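You operate a simulated robot arm through the tools that you are given. There is no shell and no other tool. Be economical: measure what you need, move in short steps, check, and stop when the job is done.

You run a simulated robot arm. Do the job below in one go: nothing can be reset, and whatever is moved stays where it is left.

## Task
Glue the hole in the blue block and press a dowel into it.
Fine: one press of the glue button, no drips; lever right down (15 mm, as the dial stands); block left on the grey slide, drawn back out; depth dial, white switch and the other blocks end as they began.

It is judged by the outcome, as a careful person would: the job done as asked, and still so three seconds after it is handed in. It fails if anything else is knocked over, pushed out of place, dropped, spilled or broken.

## Robot
A 7-joint arm with a two-finger parallel gripper, fixed in place. Base frame: the origin is at the foot of the arm, x ahead of it, y to its left, z up; the work surface is at about z = 0.88. Readings come in m, rad, newtons and seconds.
With the tool pointing down near the work surface it reaches from about 0.24 to 0.68 m from the base axis. Its first joint turns from -1.152 to 1.152 rad. Payload 2.4 kg.
Tool frame: the origin (TCP) lies between the finger pads and is the grasp point; the fingertips stand 0.03 m ahead of it; z points along the fingers, y is the line along which they close. Largest opening 0.094 m; finger width 0.028, thickness 0.01; the body of the gripper, 0.05 by 0.096 m, starts 0.055 m behind the TCP.
Orientation is that of the tool frame in the base frame, as [roll, pitch, yaw] about the fixed x, y, z axes, in that order (R = Rz(yaw) Ry(pitch) Rx(roll)). With the fingers straight down and closing along the base's y, the tool's x points along the base's -x, its y along +y and its z along -z.

## Interface
- The arm moves only by the tool apply_moves. Its argument "increments" is a list of rows, each a list of 7 numbers: the shift along the tool's x, y, z in m, then the turn, a rotation vector about the tool's x, y, z in degrees, then the gripper command, from -1 (fully open) to 1 (shut), values between in proportion. In form: [[dx, dy, dz, rx, ry, rz, hand], ...]. A call has 1 to 8 rows; each row is the pose to reach, as a shift and turn from the pose commanded when the call began, along the tool's axes at that moment. A row lasts 0.2 s, in which the tool goes at most 0.05 m and 0.15 rad; a call with a longer step from one row to the next is refused whole, and so is a gripper value outside its range. Where a pose cannot be reached the arm comes as near as it can. A force on the tool above 40 N (or 10 N above the force at the start of the call, whichever is more), or a blocked arm, ends the call early, and 0.2 s more pass. The fingers move at their own pace (about 0.153 m/s each) and stop on an object; they squeeze with about 25 N. The grip force told is the motor's: it shows also when the fingers shut on nothing. Time passes only in rows, and 0.2 s behind the last, so rows that repeat a pose let the fingers close. It gives the time, the measured TCP pose, the force on the tool (base axes), the opening and the grip force at its end, in the units of the frame above (readings bear some noise), with the torque about the TCP (base axes, N m) and any sound that the robot's microphone picked up, and new pictures: "pictures" is both (left out), scene, wrist or none.
- Cameras (640 x 400 px; columns grow to the right, rows downward): "scene" is fixed at [0.0326, 0.4635, 1.4573]; the picture's right is [-0.85, -0.52, 0.00], its down [-0.19, 0.32, -0.93] and it looks along [0.48, -0.79, -0.37] (base axes); focal length 356 px, centre (320, 200). "wrist" rides on the gripper at [0.076, 0.014, -0.102] in the tool frame; the picture's right is [-0.18, 0.98, 0.00], its down [-0.75, -0.14, -0.64] and it looks along [-0.63, -0.12, 0.77] (tool axes); focal length 243 px, centre (320, 200). There is no depth. A picture from a camera that has moved, and an enlarged one, comes with that camera's place and axes in the base frame and with its lens. The place of the scene camera against the robot may be out by one fixed shift of up to 0.012 m in any direction.
- close_up(camera, box): a new picture of the part [left, top, right, bottom] of that camera's present view, enlarged. The clock stands still meanwhile.
- close_job(): hands the job in; it is judged then, once.

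Go step by step. Nothing tells you positions but the pictures and the camera data: compare them with the known pose of the tool, close in by small moves and look again before you grip or let go. The budget is 120 turns and 200 pictures, counting those below and the enlarged ones. Unless the task says otherwise, let go and move clear before handing in, and close with one line.

The tools are called after "Request:" as name(argument=value, ...) on one line, values as JSON. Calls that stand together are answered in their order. apply_moves: Moves the arm, as the interface text tells. Its arguments: {"type":"object","properties":{"increments":{"type":"array","items":{"type":"array","items":{"type":"number"}}},"pictures":{"type":"string","enum":["both","scene","wrist","none"]}},"required":["increments"]} The other tools are called the same way: close_up (camera, box) takes an enlarged picture of a part of a camera's view; close_job () hands the job in.

At the start:

```text
time_s: 0.0
position: [0.3887, -0.061, 1.254]
tcp_rot: [-3.14, -0.001, 3.141]
wrist_force: [-0.2, -0.6, 0.2]
wrist_torque: [-0.01, -0.03, 0.02]
grip_width: 0.0936
finger_force: 0.0
```

scene: 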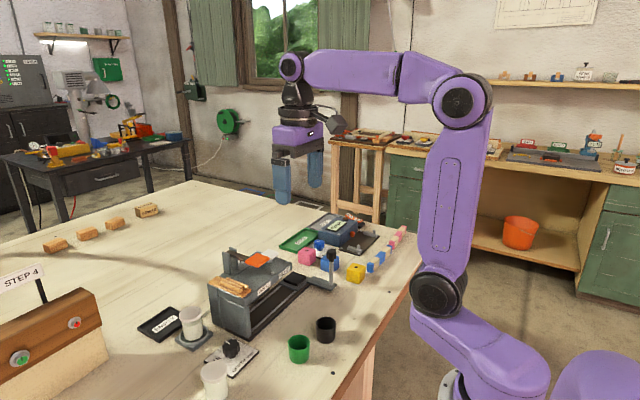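
wrist: 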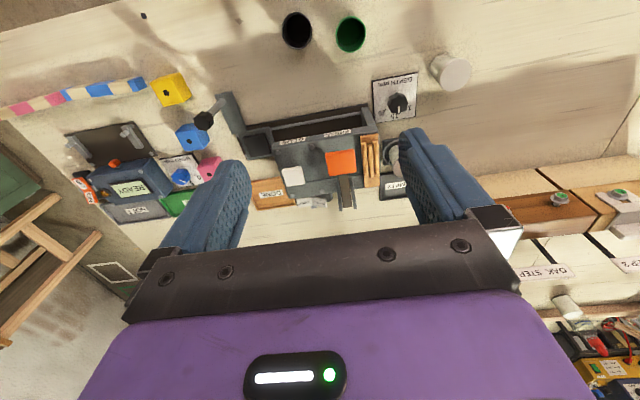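

I see a machine in the middle of the bench with coloured blocks to one side. I'll enlarge both views to make out its parts.

Request:
close_up(camera="scene", box=[190, 220, 350, 350])

Request:
close_up(camera="scene", box=[270, 200, 420, 300])

Request:
close_up(camera="wrist", box=[220, 60, 480, 220])

Request:
close_up(camera="wrist", box=[50, 60, 260, 220])

```text
3.08 times, centred on (270, 285) of scene
camera zoom: at [0.0326, 0.4635, 1.4573], right [-0.85, -0.52, 0.0], down [-0.19, 0.32, -0.93], along [0.48, -0.79, -0.37], focal length 1097 px, centre (474, -62)
```

zoom: 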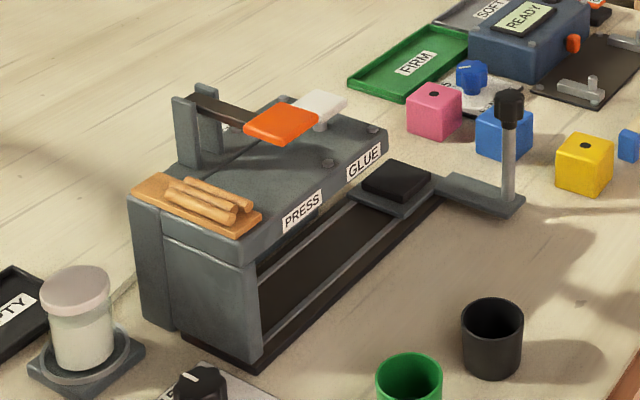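

```text
4.00 times, centred on (345, 250) of scene
camera zoom: at [0.0326, 0.4635, 1.4573], right [-0.85, -0.52, 0.0], down [-0.19, 0.32, -0.93], along [0.48, -0.79, -0.37], focal length 1426 px, centre (220, 0)
```

zoom: 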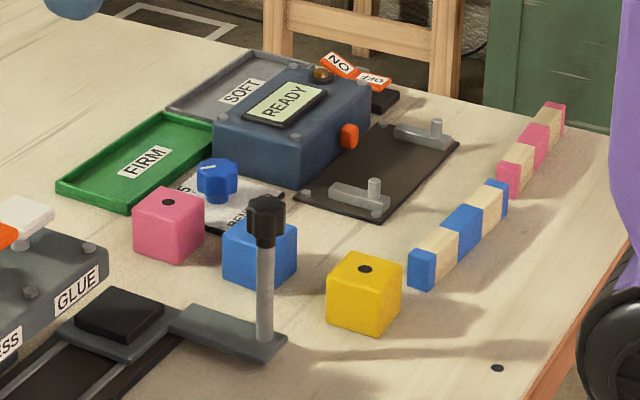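

```text
2.46 times, centred on (350, 140) of wrist
camera zoom: at [0.3124, -0.0463, 1.3559], right [0.18, 0.98, 0.0], down [0.75, -0.14, 0.64], along [0.63, -0.12, -0.77], focal length 597 px, centre (246, 348)
```

zoom: 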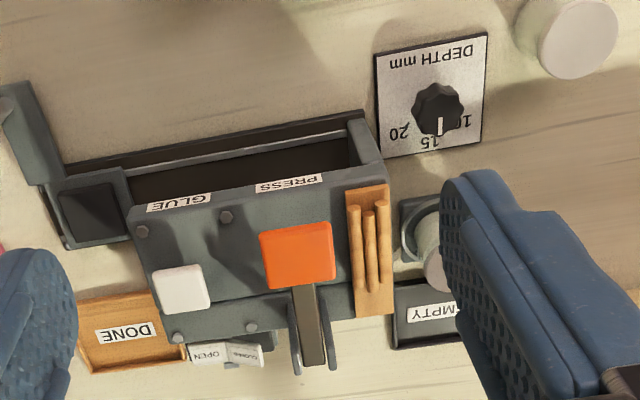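

```text
2.50 times, centred on (155, 140) of wrist
camera zoom: at [0.3124, -0.0463, 1.3559], right [0.18, 0.98, 0.0], down [0.75, -0.14, 0.64], along [0.63, -0.12, -0.77], focal length 606 px, centre (732, 350)
```

zoom: 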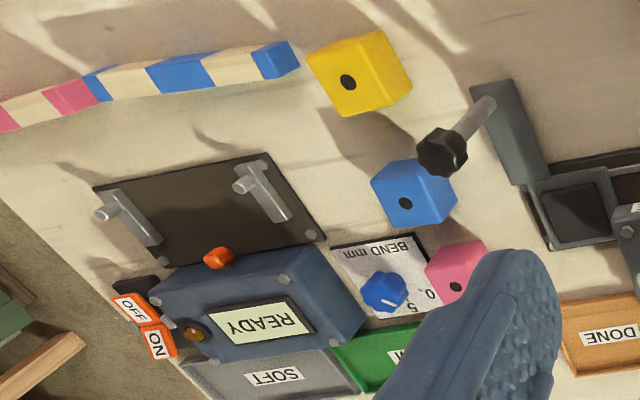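

The machine lies along y, with the slide out at about (0.52,-0.21) and its knob handle near (0.43,-0.25). The blue block is near (0.478,-0.335), and I'll move closer to measure these better.

Request:
apply_moves(increments=[[0, -0.03, 0.03, 0, 0, 0, -1], [0, -0.06, 0.06, 0, 0, 0, -1], [0.02, -0.09, 0.08, 0, 0, 0, -1], [0.04, -0.12, 0.1, 0, 0, 0, -1], [0.05, -0.15, 0.11, 0, 0, 0, -1]], pictures="both")

```text
time_s: 1.2
position: [0.3373, -0.2086, 1.1438]
tcp_rot: [-3.141, 0.001, 3.141]
wrist_force: [0.4, 0.0, 0.1]
wrist_torque: [-0.04, -0.01, 0.0]
grip_width: 0.0943
finger_force: 0.1
camera wrist: at [0.2605, -0.1946, 1.2455], right [0.18, 0.98, 0.0], down [0.75, -0.14, 0.64], along [0.63, -0.12, -0.77], focal length 243 px, centre (320, 200)
```

scene: 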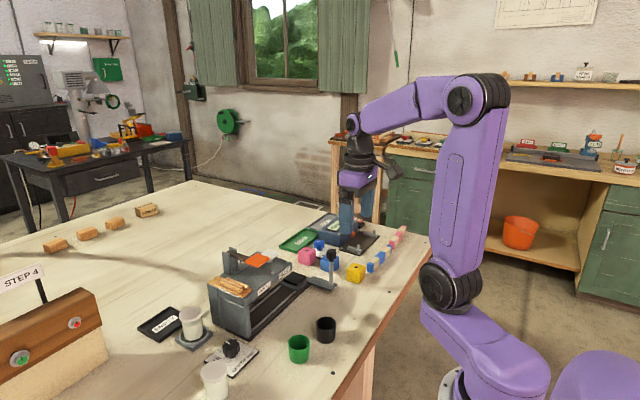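
wrist: 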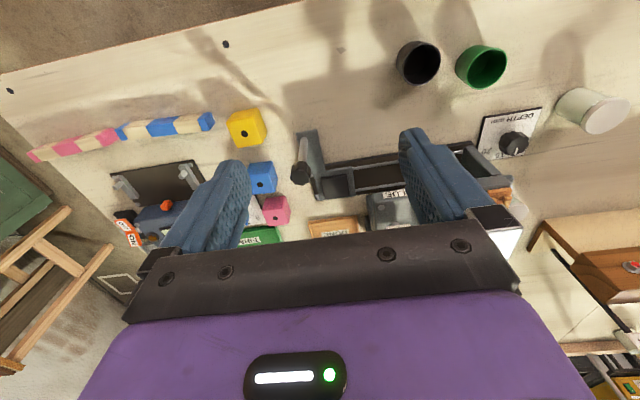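

The view is now close enough to measure the block and handle, so I'll enlarge it.

Request:
close_up(camera="wrist", box=[220, 100, 380, 250])

Request:
apply_moves(increments=[[0, 0.04, 0.02, 0, 0, 0, -1], [0, 0.08, 0.04, 0, 0, 0, -1], [0, 0.11, 0.07, 0, 0, 0, -1], [0.01, 0.14, 0.1, 0, 0, 0, -1], [0.02, 0.14, 0.12, 0, 0, 0, -1]], pictures="wrist")

Request:
close_up(camera="wrist", box=[240, 90, 440, 240])

```text
2.67 times, centred on (300, 175) of wrist
camera zoom: at [0.2605, -0.1946, 1.2455], right [0.18, 0.98, 0.0], down [0.75, -0.14, 0.64], along [0.63, -0.12, -0.77], focal length 647 px, centre (373, 267)
```

zoom: 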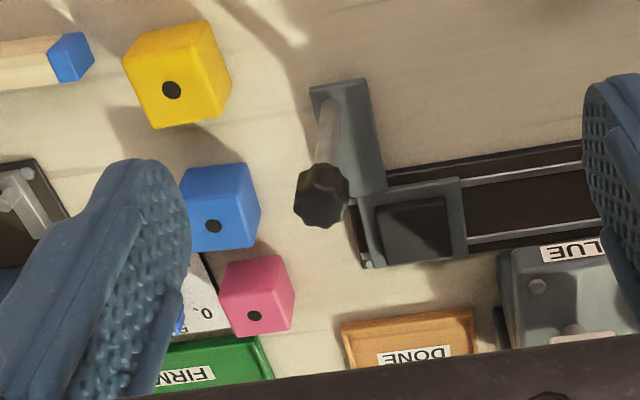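

```text
time_s: 2.4
position: [0.3177, -0.0695, 1.0221]
tcp_rot: [3.141, 0.001, -3.14]
wrist_force: [0.3, -0.1, 0.4]
wrist_torque: [-0.01, 0.0, 0.04]
grip_width: 0.0941
finger_force: 0.0
camera wrist: at [0.2413, -0.0559, 1.1234], right [0.18, 0.98, 0.0], down [0.75, -0.14, 0.64], along [0.63, -0.12, -0.77], focal length 243 px, centre (320, 200)
```

wrist: 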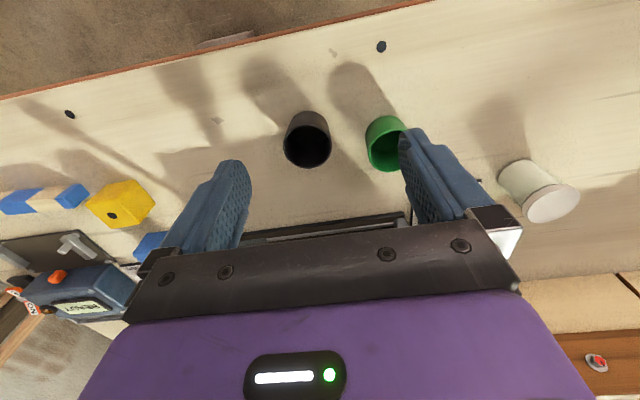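

```text
2.67 times, centred on (340, 165) of wrist
camera zoom: at [0.2413, -0.0559, 1.1234], right [0.18, 0.98, 0.0], down [0.75, -0.14, 0.64], along [0.63, -0.12, -0.77], focal length 647 px, centre (267, 293)
```

zoom: 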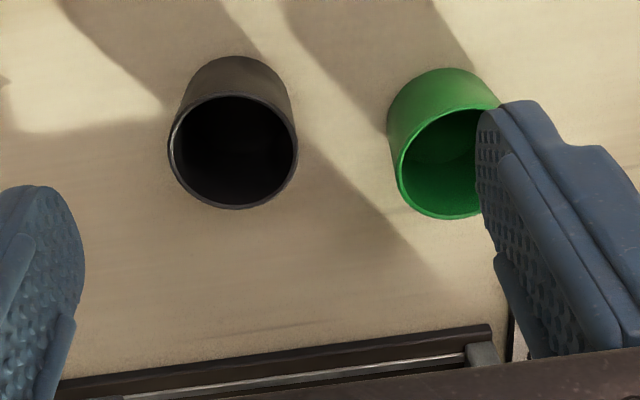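

The cups are clear of my path, and the gripper hides the machine from this pose. I'll enlarge the fixed camera's view of the press instead.

Request:
close_up(camera="scene", box=[205, 240, 285, 290])

Request:
close_up(camera="scene", box=[250, 250, 346, 310])

Request:
close_up(camera="scene", box=[190, 275, 290, 345])

```text
8.00 times, centred on (245, 265) of scene
camera zoom: at [0.0326, 0.4636, 1.4573], right [-0.85, -0.52, 0.0], down [-0.19, 0.32, -0.93], along [0.48, -0.79, -0.37], focal length 2852 px, centre (920, -320)
```

zoom: 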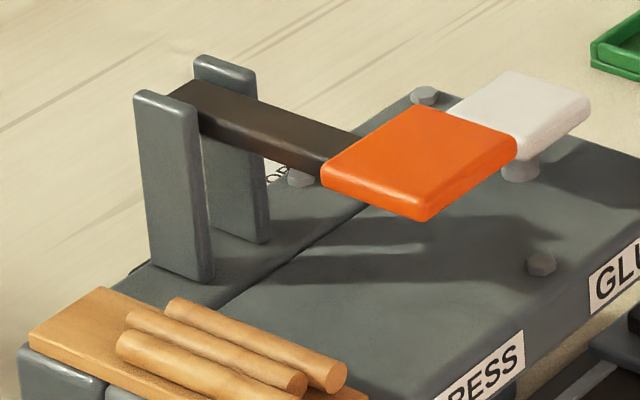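

```text
6.67 times, centred on (298, 280) of scene
camera zoom: at [0.0326, 0.4636, 1.4573], right [-0.85, -0.52, 0.0], down [-0.19, 0.32, -0.93], along [0.48, -0.79, -0.37], focal length 2377 px, centre (467, -333)
```

zoom: 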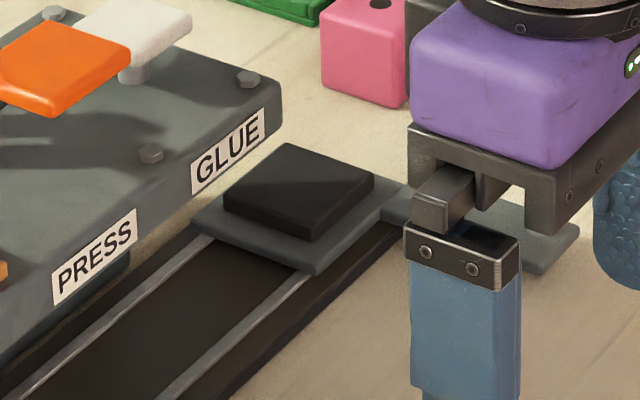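

```text
5.71 times, centred on (240, 310) of scene
camera zoom: at [0.0326, 0.4636, 1.4573], right [-0.85, -0.52, 0.0], down [-0.19, 0.32, -0.93], along [0.48, -0.79, -0.37], focal length 2037 px, centre (777, -429)
```

zoom: 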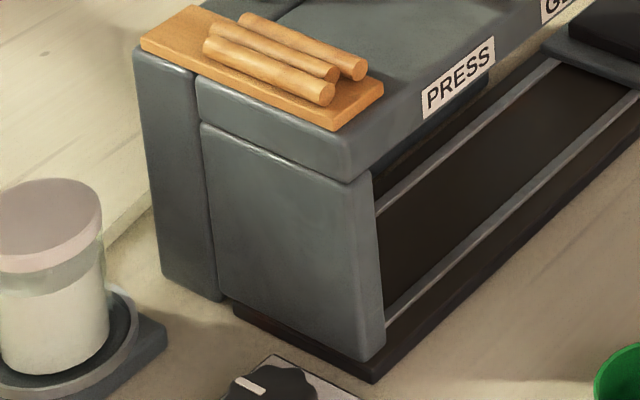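

The layout is clear: a white button at the GLUE station, an orange paddle lever at PRESS, and an OPEN/CLOSED switch behind. I'll look at the top and the switch from above.

Request:
apply_moves(increments=[[0, 0, -0.045, 0, 0, 0, -1], [-0.01, 0, -0.09, 0, 0, 0, -1], [-0.05, 0, -0.12, 0, 0, 0, -1], [-0.09, 0, -0.14, 0, 0, 0, -1], [-0.13, 0.0, -0.16, 0, 0, 0, -1]], pictures="wrist")

Request:
close_up(camera="wrist", box=[240, 80, 420, 220])

Request:
close_up(camera="wrist", box=[240, 170, 320, 230])

```text
time_s: 3.6
position: [0.4489, -0.0697, 1.1826]
tcp_rot: [3.142, -0.002, 3.141]
wrist_force: [0.2, -0.9, -0.1]
wrist_torque: [-0.01, 0.03, 0.0]
grip_width: 0.094
finger_force: 0.0
camera wrist: at [0.3714, -0.0552, 1.285], right [0.18, 0.98, 0.0], down [0.75, -0.14, 0.64], along [0.63, -0.12, -0.77], focal length 243 px, centre (320, 200)
```

wrist: 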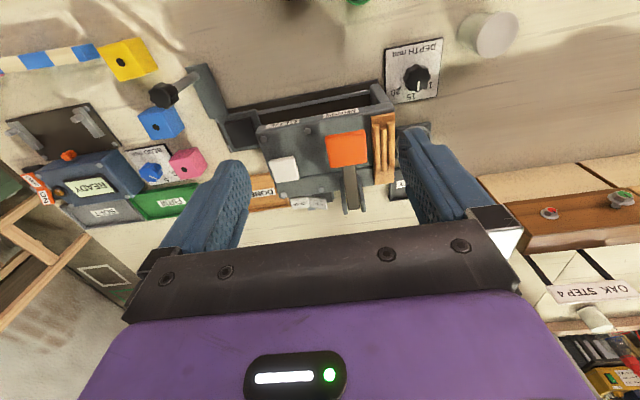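

```text
2.86 times, centred on (330, 150) of wrist
camera zoom: at [0.3714, -0.0552, 1.285], right [0.18, 0.98, 0.0], down [0.75, -0.14, 0.64], along [0.63, -0.12, -0.77], focal length 693 px, centre (291, 343)
```

zoom: 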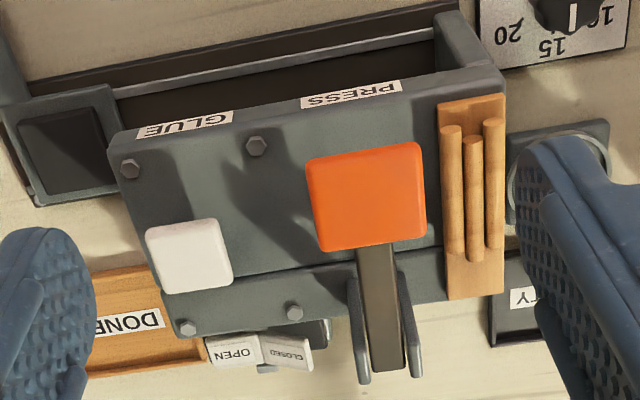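

```text
6.67 times, centred on (280, 200) of wrist
camera zoom: at [0.3714, -0.0552, 1.285], right [0.18, 0.98, 0.0], down [0.75, -0.14, 0.64], along [0.63, -0.12, -0.77], focal length 1618 px, centre (587, 200)
```

zoom: 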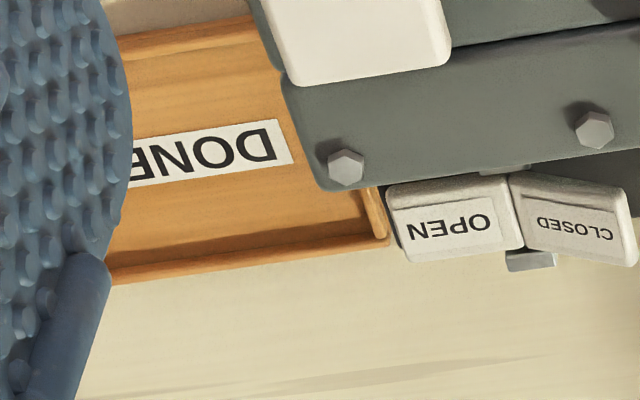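

I read the switch as OPEN, since the CLOSED half stands raised, and I'll leave it alone. Blue is at about (0.477,-0.336), top z 0.92. I'll swing over it and turn the gripper 90° so the fingers close along x, which stays clear of the machine when I place the block.

Request:
apply_moves(increments=[[0, -0.03, 0, 0, 0, -8.4, -1], [0, -0.06, 0, 0, 0, -16.8, -1], [-0.005, -0.09, 0, 0, 0, -25.2, -1], [-0.01, -0.12, 0.01, 0, 0, -33.6, -1], [-0.015, -0.15, 0.02, 0, 0, -42, -1], [-0.02, -0.18, 0.03, 0, 0, -50.4, -1], [-0.025, -0.21, 0.04, 0, 0, -58.8, -1], [-0.028, -0.24, 0.05, 0, 0, -67.2, -1]], pictures="none")

```text
time_s: 5.4
position: [0.4774, -0.3123, 1.1338]
tcp_rot: [3.141, 0.0, -1.968]
wrist_force: [0.2, -0.5, -0.1]
wrist_torque: [-0.01, -0.02, 0.0]
grip_width: 0.0941
finger_force: 0.1
```

I'm nearly over the block; I'll finish the turn and come lower.

Request:
apply_moves(increments=[[0.007, -0.003, 0.02, 0, 0, -8, -0.4], [0.015, -0.006, 0.04, 0, 0, -16, -0.4], [0.0221, -0.0093, 0.06, 0, 0, -22.8, -0.4]], pictures="wrist")

Request:
close_up(camera="wrist", box=[240, 140, 400, 240])

```text
time_s: 6.2
position: [0.4768, -0.3346, 1.0732]
tcp_rot: [3.141, -0.001, -1.57]
wrist_force: [1.0, -0.4, -0.2]
wrist_torque: [-0.02, 0.04, -0.02]
grip_width: 0.0659
finger_force: 0.1
camera wrist: at [0.4625, -0.4105, 1.1758], right [-0.98, 0.18, 0.0], down [0.14, 0.75, 0.64], along [0.12, 0.63, -0.77], focal length 243 px, centre (320, 200)
```

wrist: 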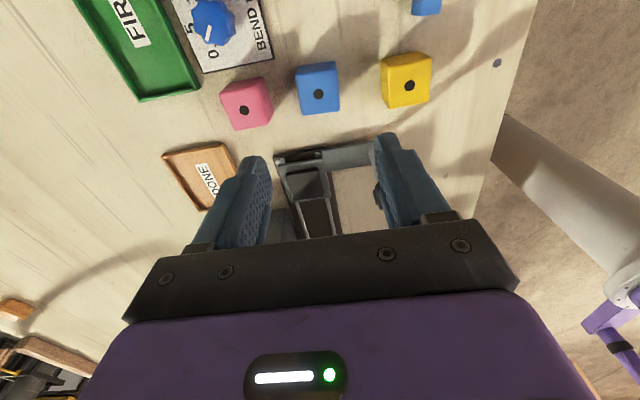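

```text
4.00 times, centred on (320, 190) of wrist
camera zoom: at [0.4625, -0.4105, 1.1758], right [-0.98, 0.18, 0.0], down [0.14, 0.75, 0.64], along [0.12, 0.63, -0.77], focal length 970 px, centre (320, 240)
```

zoom: 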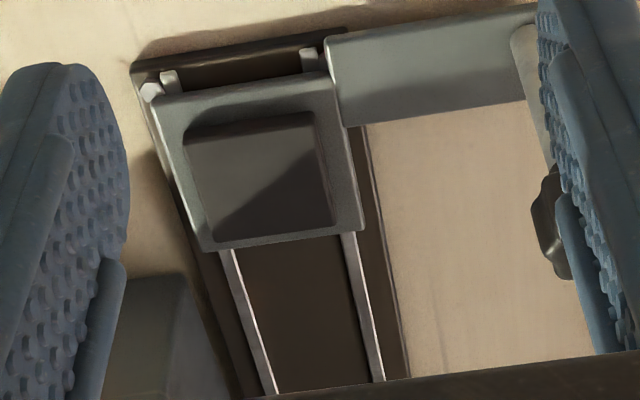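

The slide pad with its little end stops is visible, and the blue block sits above it in the picture. I'll enlarge the block to get its yaw and centre.

Request:
close_up(camera="wrist", box=[272, 54, 368, 120])

Request:
close_up(camera="wrist", box=[210, 40, 440, 140])

```text
6.06 times, centred on (320, 87) of wrist
camera zoom: at [0.4625, -0.4105, 1.1758], right [-0.98, 0.18, 0.0], down [0.14, 0.75, 0.64], along [0.12, 0.63, -0.77], focal length 1470 px, centre (320, 885)
```

zoom: 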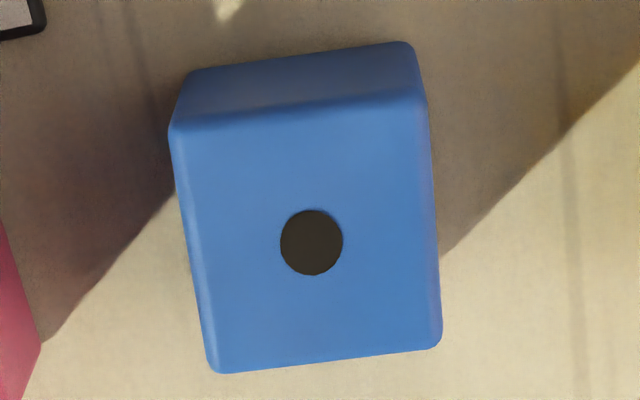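

```text
2.78 times, centred on (325, 90) of wrist
camera zoom: at [0.4625, -0.4105, 1.1758], right [-0.98, 0.18, 0.0], down [0.14, 0.75, 0.64], along [0.12, 0.63, -0.77], focal length 675 px, centre (306, 506)
```

zoom: 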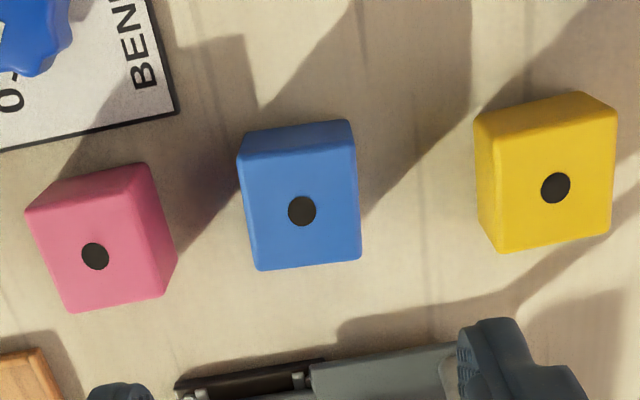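

Blue block: centre (0.478,-0.337), 40 mm cube, yaw about -4.6°. I'll align the gripper and come down around it.

Request:
apply_moves(increments=[[0.0024, -0.0013, 0.03, 0, 0, 4.6, -0.4], [0.0024, -0.0013, 0.07, 0, 0, 4.6, -0.4], [0.0024, -0.0013, 0.11, 0, 0, 4.6, -0.4], [0.0024, -0.0013, 0.13, 0, 0, 4.6, -0.4]], pictures="both")

Request:
close_up(camera="scene", box=[290, 210, 390, 290])

```text
time_s: 7.2
position: [0.4769, -0.3353, 0.9424]
tcp_rot: [3.141, 0.0, -1.65]
wrist_force: [-0.6, 0.0, 0.9]
wrist_torque: [-0.02, 0.0, 0.01]
grip_width: 0.0656
finger_force: 0.1
camera wrist: at [0.4566, -0.4109, 1.0448], right [-0.96, 0.26, 0.0], down [0.2, 0.74, 0.64], along [0.17, 0.62, -0.77], focal length 243 px, centre (320, 200)
```

scene: 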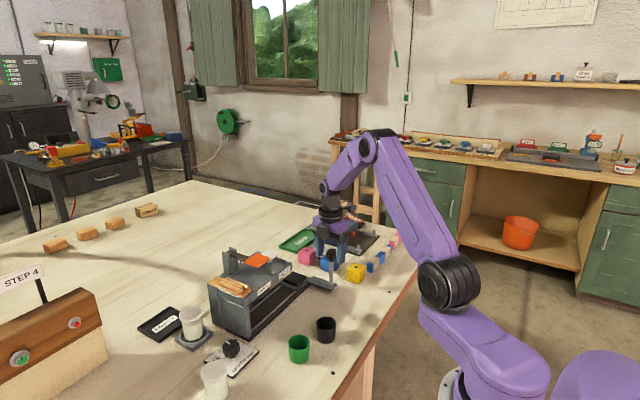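
wrist: 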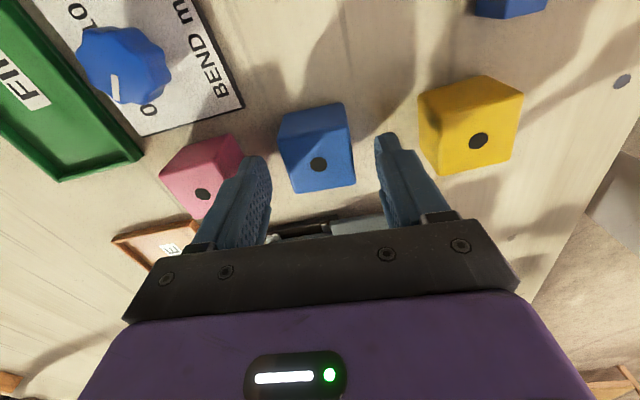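

```text
5.00 times, centred on (340, 250) of scene
camera zoom: at [0.0326, 0.4635, 1.4573], right [-0.85, -0.52, 0.0], down [-0.19, 0.32, -0.93], along [0.48, -0.79, -0.37], focal length 1782 px, centre (220, -50)
```

zoom: 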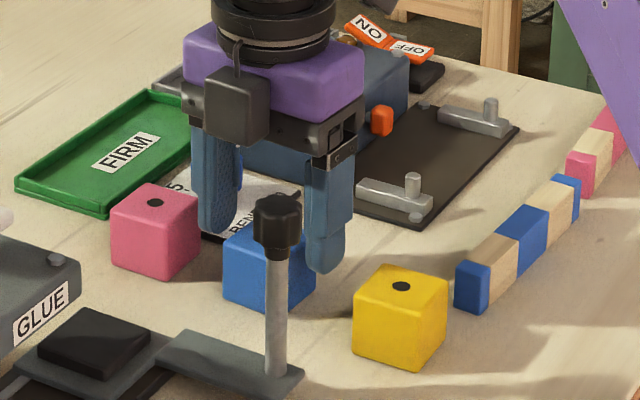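

The fingers straddle the block evenly, so I'll lower the last 24 mm and grip.

Request:
apply_moves(increments=[[0.002, -0.0005, 0.012, 0, 0, 0, -0.4], [0.002, -0.0005, 0.024, 0, 0, 0, -0.4], [0.002, -0.0005, 0.024, 0, 0, 0, 0.3], [0.002, -0.0005, 0.024, 0, 0, 0, 0.3], [0.002, -0.0005, 0.024, 0, 0, 0, 0.3]], pictures="wrist")

```text
time_s: 8.4
position: [0.4798, -0.3377, 0.9196]
tcp_rot: [-3.141, -0.001, -1.651]
wrist_force: [0.1, 0.6, 0.1]
wrist_torque: [0.03, -0.03, -0.05]
grip_width: 0.0457
finger_force: 25.3
camera wrist: at [0.4583, -0.4137, 1.0214], right [-0.96, 0.26, 0.0], down [0.2, 0.74, 0.64], along [0.17, 0.62, -0.77], focal length 243 px, centre (320, 200)
```

wrist: 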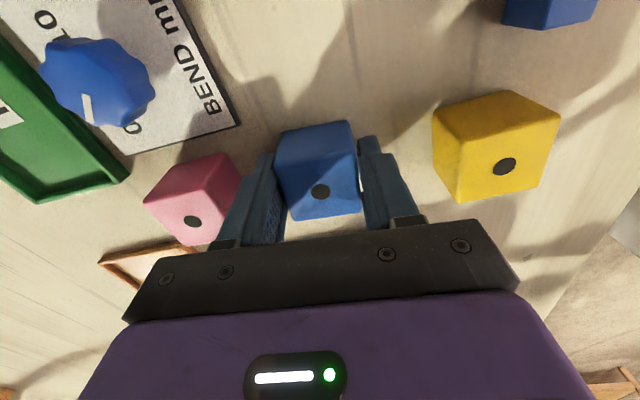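

The block is gripped at 45 mm, which matches the pad size. I'll lift it, square it to the machine and carry it above the pad at about (0.520,-0.216).

Request:
apply_moves(increments=[[0, 0, -0.04, 0, 0, 0, 0.3], [0, 0, -0.08, 0, 0, 0, 0.3], [-0.03, -0.015, -0.09, 0, 0, -2.3, 0.3], [-0.07, -0.03, -0.09, 0, 0, -4.6, 0.3], [-0.1, -0.035, -0.08, 0, 0, -4.6, 0.3], [-0.1226, -0.033, -0.06, 0, 0, -4.6, 0.3]], pictures="both")

Request:
close_up(camera="wrist", box=[220, 80, 420, 240])

Request:
close_up(camera="scene", box=[260, 225, 350, 300])

```text
time_s: 9.8
position: [0.5226, -0.2187, 0.9799]
tcp_rot: [-3.142, 0.0, -1.572]
wrist_force: [0.6, -0.6, -0.8]
wrist_torque: [0.01, -0.01, -0.01]
grip_width: 0.0457
finger_force: 24.7
camera wrist: at [0.508, -0.2945, 1.083], right [-0.98, 0.18, 0.0], down [0.14, 0.75, 0.64], along [0.12, 0.63, -0.77], focal length 243 px, centre (320, 200)
```

scene: 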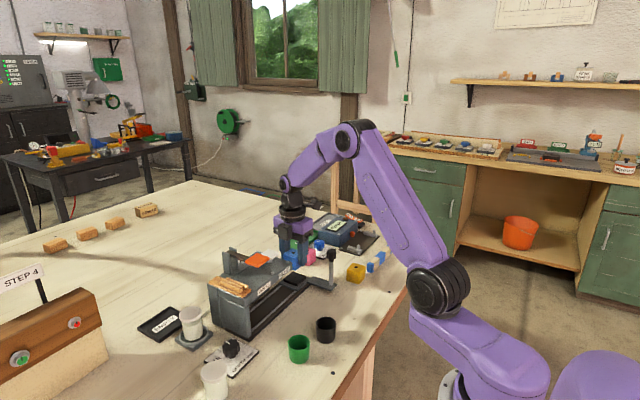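
wrist: 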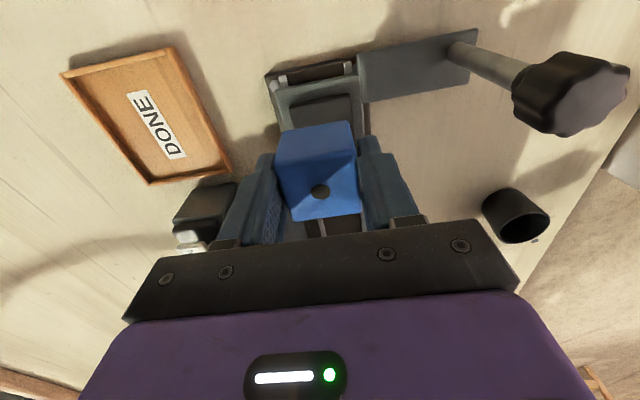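

```text
2.50 times, centred on (320, 160) of wrist
camera zoom: at [0.508, -0.2945, 1.083], right [-0.98, 0.18, 0.0], down [0.14, 0.75, 0.64], along [0.12, 0.63, -0.77], focal length 606 px, centre (320, 300)
```

zoom: 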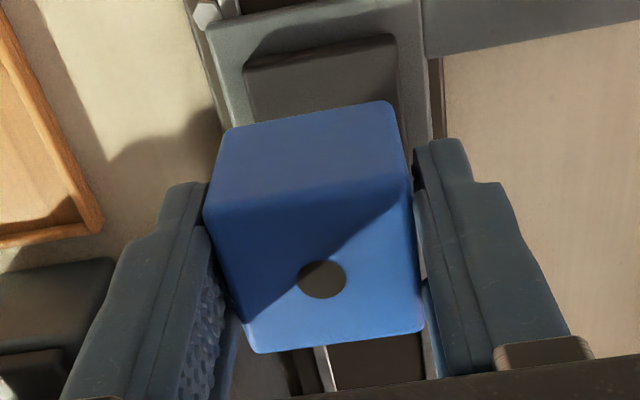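

```text
5.33 times, centred on (305, 262) of scene
camera zoom: at [0.0327, 0.4635, 1.4573], right [-0.85, -0.52, 0.0], down [-0.19, 0.32, -0.93], along [0.48, -0.79, -0.37], focal length 1901 px, centre (400, -133)
```

zoom: 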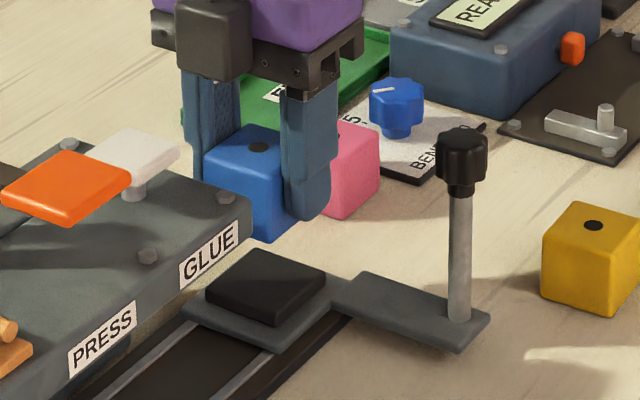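

The pad measures centre (0.520,-0.2152) with its top at z≈0.900. I'll shift the block 4 mm in y and 2 mm in x, then lower in small steps until it touches.

Request:
apply_moves(increments=[[-0.004, 0.002, 0.01, 0, 0, 0, 0.3], [-0.004, 0.002, 0.025, 0, 0, 0, 0.3], [-0.004, 0.002, 0.033, 0, 0, 0, 0.3], [-0.004, 0.002, 0.036, 0, 0, 0, 0.3]], pictures="both")

Request:
close_up(camera="wrist", box=[240, 60, 400, 180])

Request:
close_up(camera="scene", box=[260, 235, 340, 295])

```text
time_s: 10.8
position: [0.52, -0.2143, 0.9454]
tcp_rot: [-3.139, 0.0, -1.571]
wrist_force: [-2.1, 0.7, 9.0]
wrist_torque: [0.08, 0.2, 0.03]
grip_width: 0.0455
finger_force: 24.5
camera wrist: at [0.505, -0.2907, 1.0471], right [-0.98, 0.18, 0.0], down [0.14, 0.75, 0.64], along [0.12, 0.63, -0.77], focal length 243 px, centre (320, 200)
```

scene: 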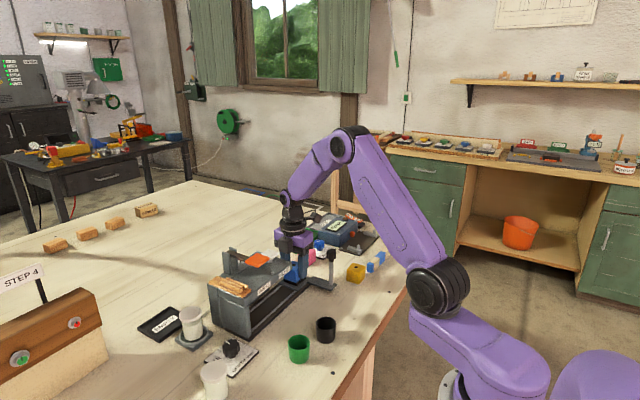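
wrist: 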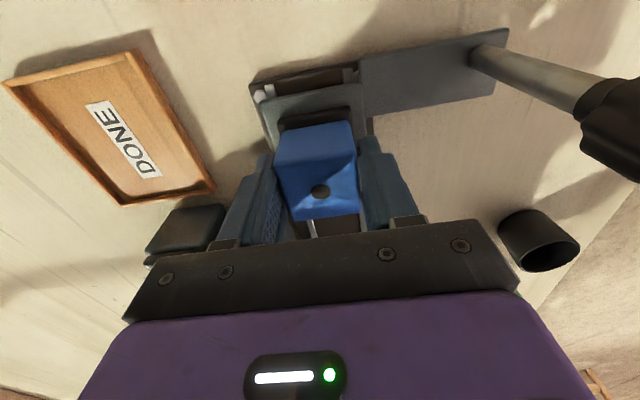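

```text
3.33 times, centred on (320, 120) of wrist
camera zoom: at [0.505, -0.2907, 1.0471], right [-0.98, 0.18, 0.0], down [0.14, 0.75, 0.64], along [0.12, 0.63, -0.77], focal length 809 px, centre (320, 467)
```

zoom: 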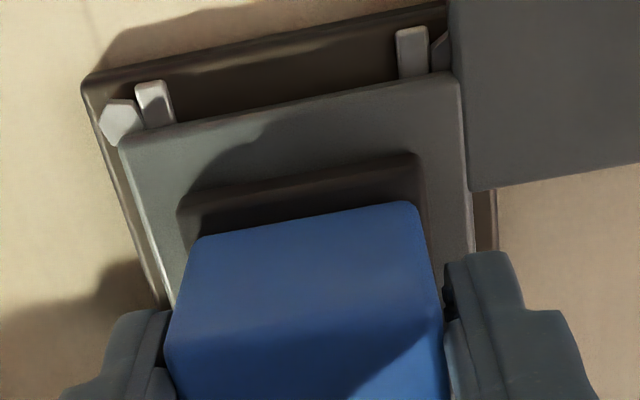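

```text
6.67 times, centred on (300, 265) of scene
camera zoom: at [0.0324, 0.4636, 1.4573], right [-0.85, -0.52, 0.0], down [-0.19, 0.32, -0.93], along [0.48, -0.79, -0.37], focal length 2377 px, centre (453, -233)
```

zoom: 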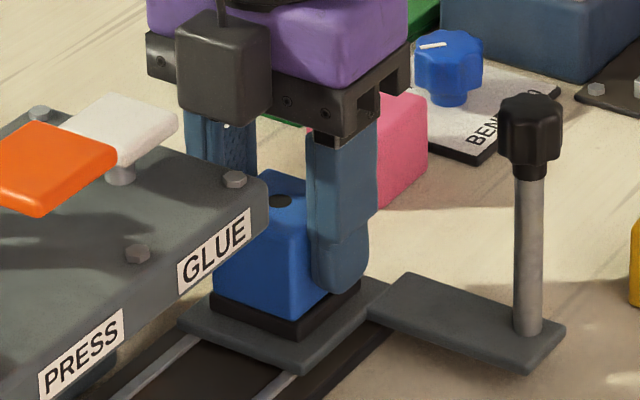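

The block touched the pad at TCP z≈0.945, but it sits about 4.5 mm too far toward +y. I'll raise it slightly, shift it back and look again.

Request:
apply_moves(increments=[[0, 0, -0.006, 0, 0, 0, 0.3], [0.0045, 0, -0.006, 0, 0, 0, 0.3], [0.0045, 0, -0.002, 0, 0, 0, 0.3]], pictures="none")

Request:
close_up(camera="wrist", box=[240, 60, 400, 180])

Request:
close_up(camera="scene", box=[270, 245, 330, 290])

```text
time_s: 11.6
position: [0.521, -0.2199, 0.9452]
tcp_rot: [3.141, 0.001, -1.569]
wrist_force: [0.9, -0.4, -0.7]
wrist_torque: [-0.03, 0.01, 0.0]
grip_width: 0.0457
finger_force: 24.9
```

```text
3.33 times, centred on (320, 120) of wrist
camera zoom: at [0.5053, -0.2961, 1.048], right [-0.98, 0.18, 0.0], down [0.14, 0.75, 0.64], along [0.12, 0.63, -0.77], focal length 809 px, centre (320, 467)
```

zoom: 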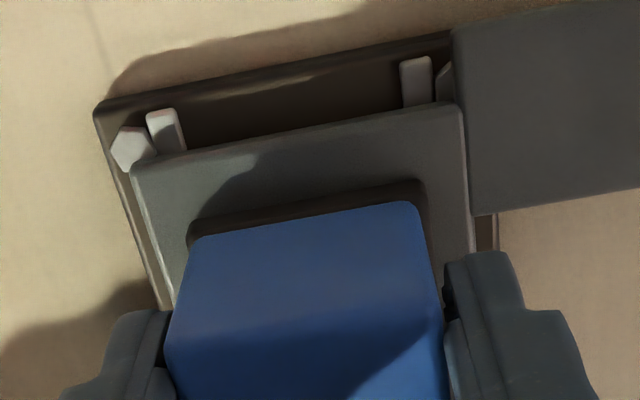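

```text
8.89 times, centred on (300, 268) of scene
camera zoom: at [0.0327, 0.4635, 1.4573], right [-0.85, -0.52, 0.0], down [-0.19, 0.32, -0.93], along [0.48, -0.79, -0.37], focal length 3169 px, centre (498, -400)
```

zoom: 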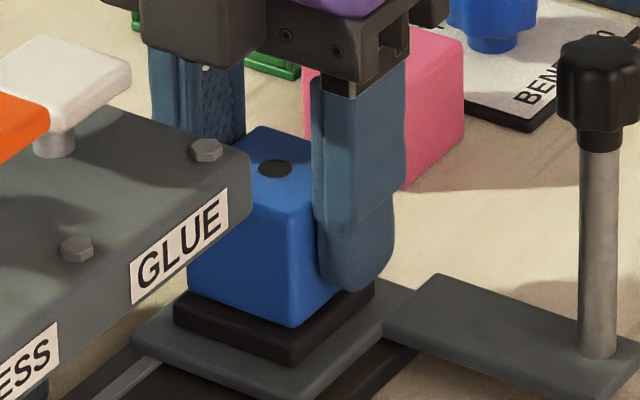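

It is almost centred. One more 1.5 mm toward -y, then I'll lower to contact and release gently.

Request:
apply_moves(increments=[[0.0015, 0, -0.001, 0, 0, 0, 0.3], [0.0015, 0, 0.001, 0, 0, 0, 0.3], [0.0015, 0, 0.001, 0, 0, 0, -0.1], [0.0015, 0, 0.001, 0, 0, 0, -0.3], [0.0015, 0, 0.001, 0, 0, 0, -0.3]], pictures="none")

Request:
apply_moves(increments=[[0, 0, -0.03, 0, 0, 0, -0.3], [0, 0, -0.07, 0, 0, 0, -0.3], [0.03, 0, -0.1, 0, 0, 0, -0.3], [0.07, 0, -0.12, 0, 0, 0, -0.3]], pictures="both")

Request:
close_up(camera="wrist", box=[240, 100, 400, 220])

Request:
close_up(camera="scene", box=[250, 235, 346, 305])

```text
time_s: 12.8
position: [0.5191, -0.2209, 0.9452]
tcp_rot: [3.141, 0.001, -1.571]
wrist_force: [-0.3, 1.1, -0.5]
wrist_torque: [0.01, -0.01, 0.01]
grip_width: 0.0611
finger_force: 0.1
```

```text
time_s: 13.8
position: [0.5203, -0.2911, 1.0668]
tcp_rot: [-3.141, 0.0, -1.57]
wrist_force: [0.5, 0.2, 0.3]
wrist_torque: [0.0, 0.03, 0.03]
grip_width: 0.0613
finger_force: 0.1
camera wrist: at [0.5058, -0.3677, 1.1686], right [-0.98, 0.18, 0.0], down [0.14, 0.75, 0.64], along [0.12, 0.63, -0.77], focal length 243 px, centre (320, 200)
```

scene: 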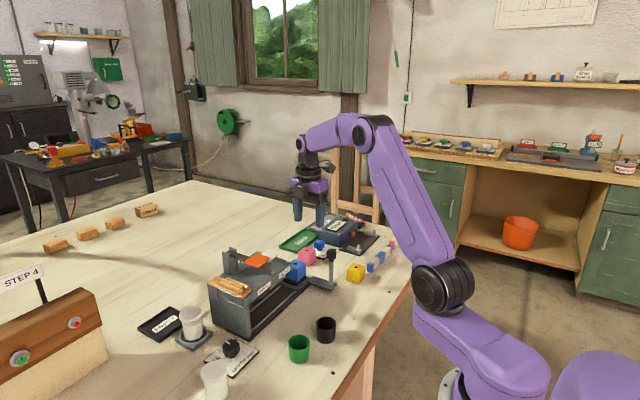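
wrist: 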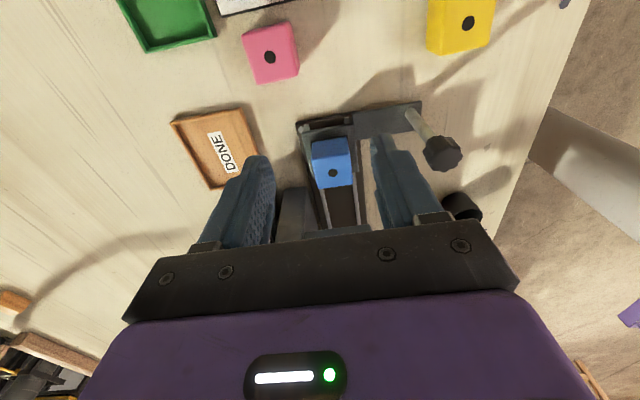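

```text
3.33 times, centred on (320, 160) of wrist
camera zoom: at [0.5058, -0.3677, 1.1686], right [-0.98, 0.18, 0.0], down [0.14, 0.75, 0.64], along [0.12, 0.63, -0.77], focal length 809 px, centre (320, 333)
```

zoom: 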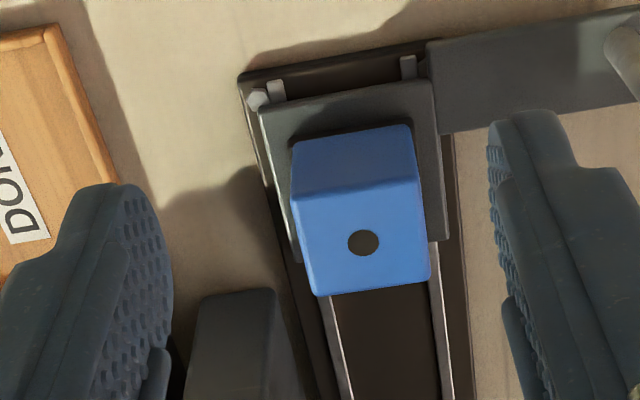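

```text
5.71 times, centred on (298, 270) of scene
camera zoom: at [0.0326, 0.4636, 1.4573], right [-0.85, -0.52, 0.0], down [-0.19, 0.32, -0.93], along [0.48, -0.79, -0.37], focal length 2037 px, centre (446, -200)
```

zoom: 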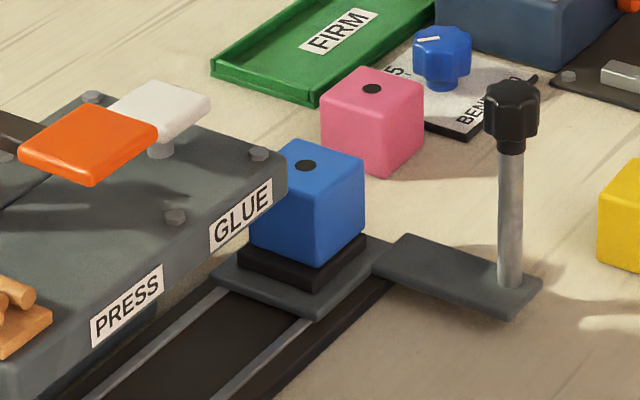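

The block is released and sits centred on the pad, with its hole at about (0.519,-0.220). Next is the handle: its knob is around (0.424,-0.25), z 0.967–1.0. I'll turn the gripper back so it closes along y and hover above it.

Request:
apply_moves(increments=[[-0.005, 0.01, -0.03, 0, 0, 8.4, -0.3], [-0.01, 0.02, -0.04, 0, 0, 16.8, -0.3], [-0.015, 0.03, -0.04, 0, 0, 25.2, -0.3], [-0.02, 0.045, -0.04, 0, 0, 33.6, -0.3], [-0.025, 0.06, -0.04, 0, 0, 42, -0.3], [-0.03, 0.075, -0.04, 0, 0, 50.4, -0.3], [-0.035, 0.085, -0.04, 0, 0, 58.8, -0.3], [-0.041, 0.0963, -0.04, 0, 0, 67.2, -0.3]], pictures="none")

Request:
apply_moves(increments=[[0, 0, 0, 0, 0, 8.4, -0.3], [0, 0, 0, 0, 0, 16.4, -0.3], [0, 0, 0, 0, 0, 22.8, -0.3]], pictures="wrist")

Request:
close_up(camera="wrist", box=[220, 100, 460, 240])

```text
time_s: 15.6
position: [0.4213, -0.2508, 1.1063]
tcp_rot: [3.142, -0.001, -2.746]
wrist_force: [-0.2, -0.3, -0.9]
wrist_torque: [0.0, 0.0, 0.01]
grip_width: 0.061
finger_force: 0.1
```

```text
time_s: 16.4
position: [0.4237, -0.2507, 1.1051]
tcp_rot: [3.141, 0.001, 3.137]
wrist_force: [0.3, 0.5, -0.9]
wrist_torque: [-0.03, -0.04, -0.02]
grip_width: 0.0611
finger_force: 0.0
camera wrist: at [0.3462, -0.236, 1.207], right [0.19, 0.98, 0.0], down [0.75, -0.14, 0.64], along [0.63, -0.12, -0.77], focal length 243 px, centre (320, 200)
```

wrist: 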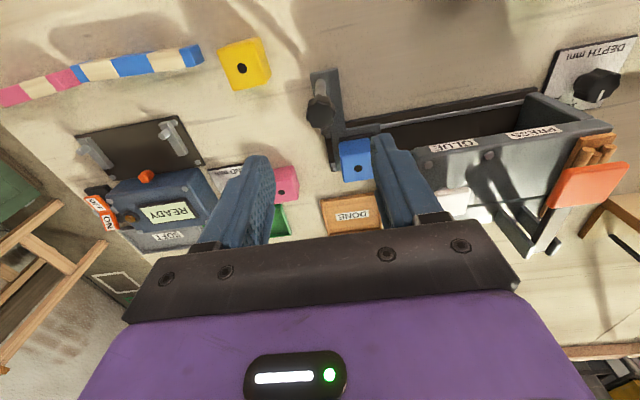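

```text
2.67 times, centred on (340, 170) of wrist
camera zoom: at [0.3462, -0.236, 1.207], right [0.19, 0.98, 0.0], down [0.75, -0.14, 0.64], along [0.63, -0.12, -0.77], focal length 647 px, centre (267, 280)
```

zoom: 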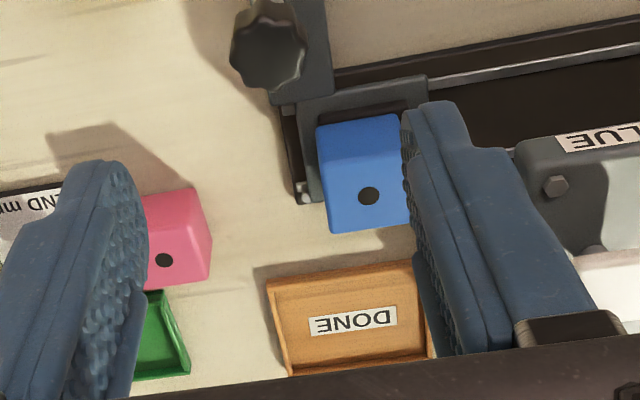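

The knob centre measures (0.4245,-0.2495), so I'll go straight down and grip it.

Request:
apply_moves(increments=[[-0.001, 0.001, 0.04, 0, 0, 0, -0.3], [-0.001, 0.001, 0.08, 0, 0, 0, -0.3], [-0.001, 0.001, 0.115, 0, 0, 0, -0.3], [-0.001, 0.001, 0.117, 0, 0, 0, -0.3]], pictures="both")

Request:
close_up(camera="scene", box=[270, 230, 366, 300])

```text
time_s: 17.4
position: [0.4239, -0.2506, 0.9873]
tcp_rot: [-3.141, -0.001, 3.141]
wrist_force: [-0.1, 0.7, 0.3]
wrist_torque: [-0.04, -0.04, 0.02]
grip_width: 0.0611
finger_force: 0.1
camera wrist: at [0.3471, -0.2354, 1.089], right [0.18, 0.98, 0.0], down [0.75, -0.14, 0.64], along [0.63, -0.12, -0.77], focal length 243 px, centre (320, 200)
```

scene: 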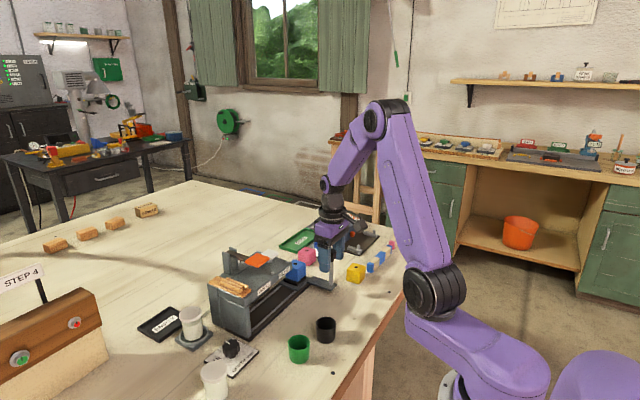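
wrist: 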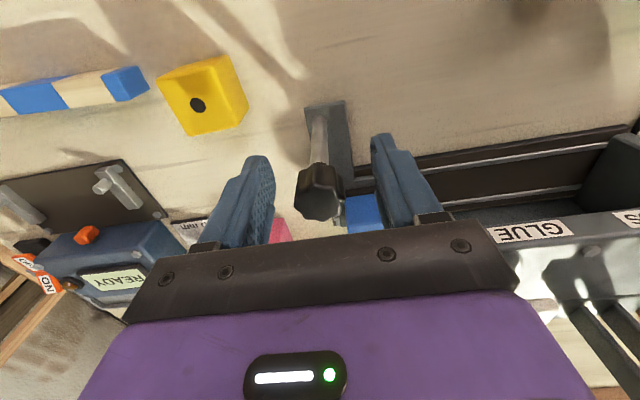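

```text
5.71 times, centred on (318, 265) of scene
camera zoom: at [0.0326, 0.4635, 1.4573], right [-0.85, -0.52, 0.0], down [-0.19, 0.32, -0.93], along [0.48, -0.79, -0.37], focal length 2037 px, centre (331, -171)
```

zoom: 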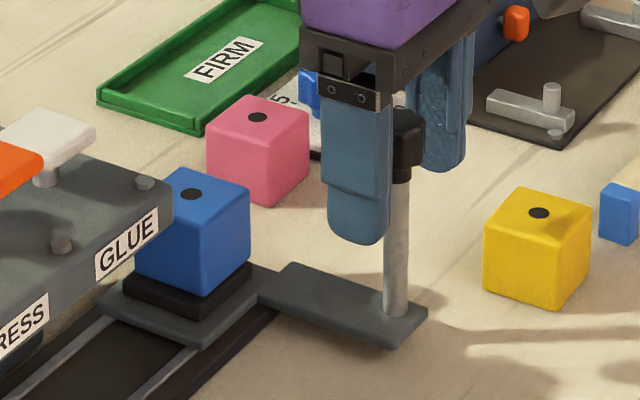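

The knob is between the fingers, so I'll close on it.

Request:
apply_moves(increments=[[0, 0, 0, 0, 0, 0, 0.3], [0, 0, 0, 0, 0, 0, 1], [0, 0, 0, 0, 0, 0, 1]], pictures="none")

Request:
apply_moves(increments=[[0, 0.008, 0, 0, 0, 0, 1], [0, 0.018, 0, 0, 0, 0, 1], [0, 0.028, 0, 0, 0, 0, 1], [0, 0.038, 0, 0, 0, 0, 1]], pictures="both")

Request:
close_up(camera="scene", box=[250, 230, 346, 300])

```text
time_s: 18.2
position: [0.423, -0.2498, 0.9869]
tcp_rot: [3.141, 0.0, -3.141]
wrist_force: [-1.1, -1.0, -4.5]
wrist_torque: [-0.02, -0.46, -0.05]
grip_width: 0.0245
finger_force: 45.3
```

```text
time_s: 19.2
position: [0.4241, -0.2116, 0.9866]
tcp_rot: [3.139, -0.003, 3.141]
wrist_force: [0.1, -0.7, -15.3]
wrist_torque: [0.11, -0.68, -0.09]
grip_width: 0.0248
finger_force: 45.2
camera wrist: at [0.3473, -0.1967, 1.0894], right [0.18, 0.98, 0.0], down [0.76, -0.14, 0.64], along [0.63, -0.12, -0.77], focal length 243 px, centre (320, 200)
```

scene: 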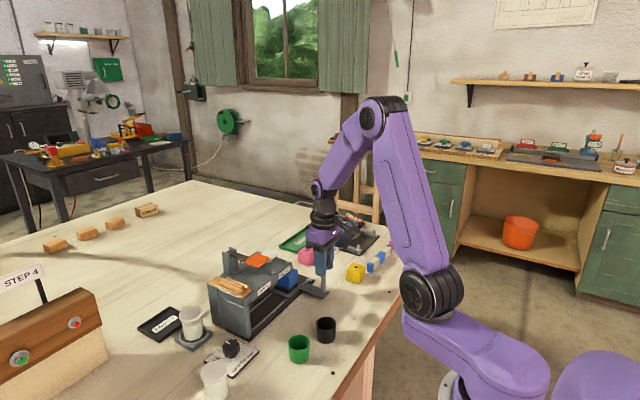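
wrist: 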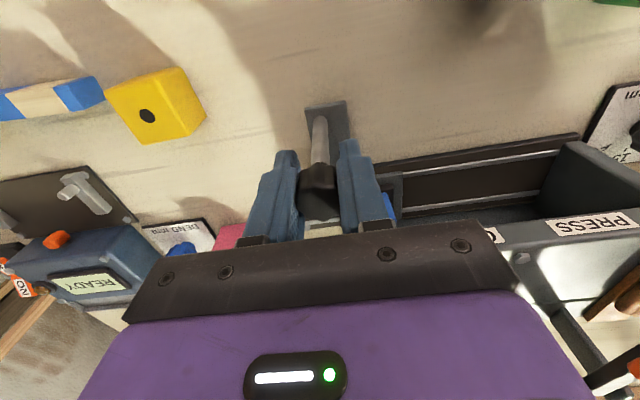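

```text
5.71 times, centred on (298, 265) of scene
camera zoom: at [0.0328, 0.4634, 1.4574], right [-0.85, -0.52, 0.0], down [-0.19, 0.32, -0.93], along [0.48, -0.79, -0.37], focal length 2037 px, centre (446, -171)
```

zoom: 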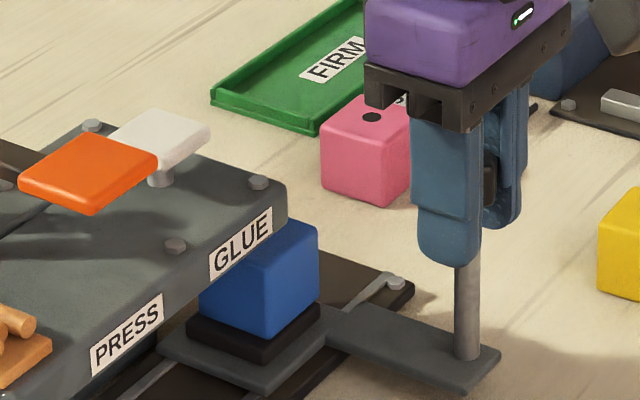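

The carriage slides smoothly and the block rides along. I'll push on toward the GLUE station and listen for a click.

Request:
apply_moves(increments=[[0, 0.01, 0.001, 0, 0, 0, 1], [0, 0.02, 0.001, 0, 0, 0, 1], [0, 0.03, 0.001, 0, 0, 0, 1], [0, 0.038, 0.001, 0, 0, 0, 1]], pictures="both")

Request:
close_up(camera="scene", box=[240, 230, 336, 300])

```text
time_s: 20.2
position: [0.4238, -0.1724, 0.9871]
tcp_rot: [-3.141, 0.001, 3.141]
wrist_force: [-2.3, -0.1, 5.3]
wrist_torque: [0.03, 1.32, -0.04]
grip_width: 0.0248
finger_force: 44.5
camera wrist: at [0.347, -0.1581, 1.0892], right [0.18, 0.98, 0.0], down [0.75, -0.14, 0.64], along [0.63, -0.12, -0.77], focal length 243 px, centre (320, 200)
```

scene: 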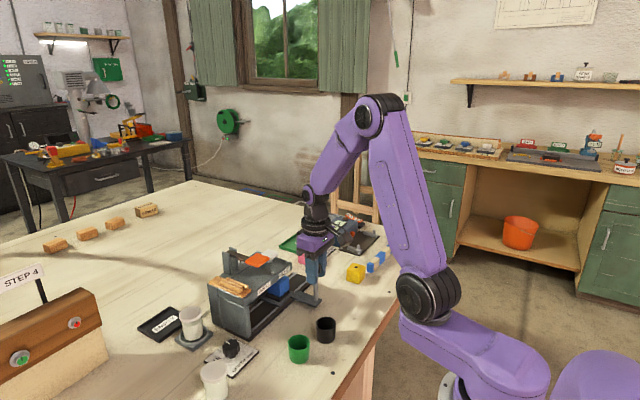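
wrist: 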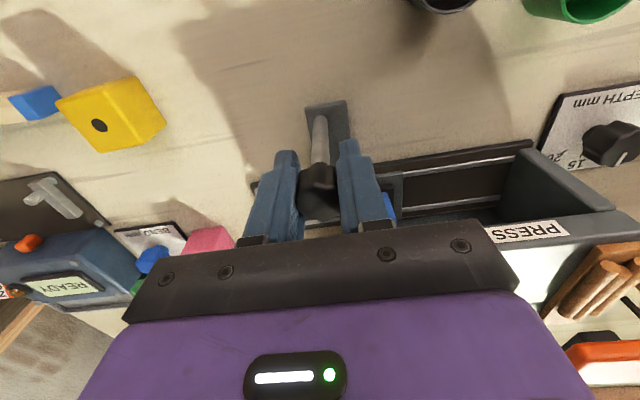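

```text
5.71 times, centred on (288, 265) of scene
camera zoom: at [0.0325, 0.4635, 1.4573], right [-0.85, -0.52, 0.0], down [-0.19, 0.32, -0.93], along [0.48, -0.79, -0.37], focal length 2037 px, centre (503, -171)
```

zoom: 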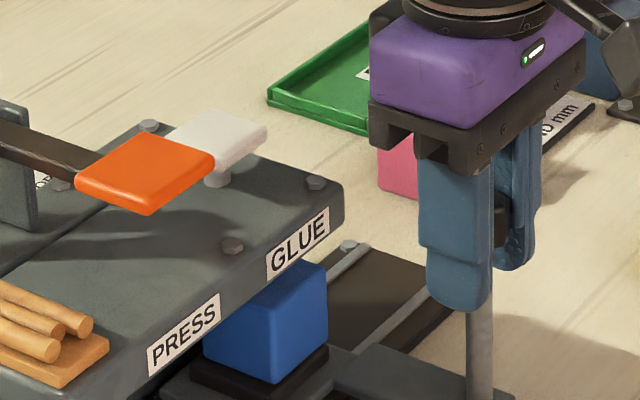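

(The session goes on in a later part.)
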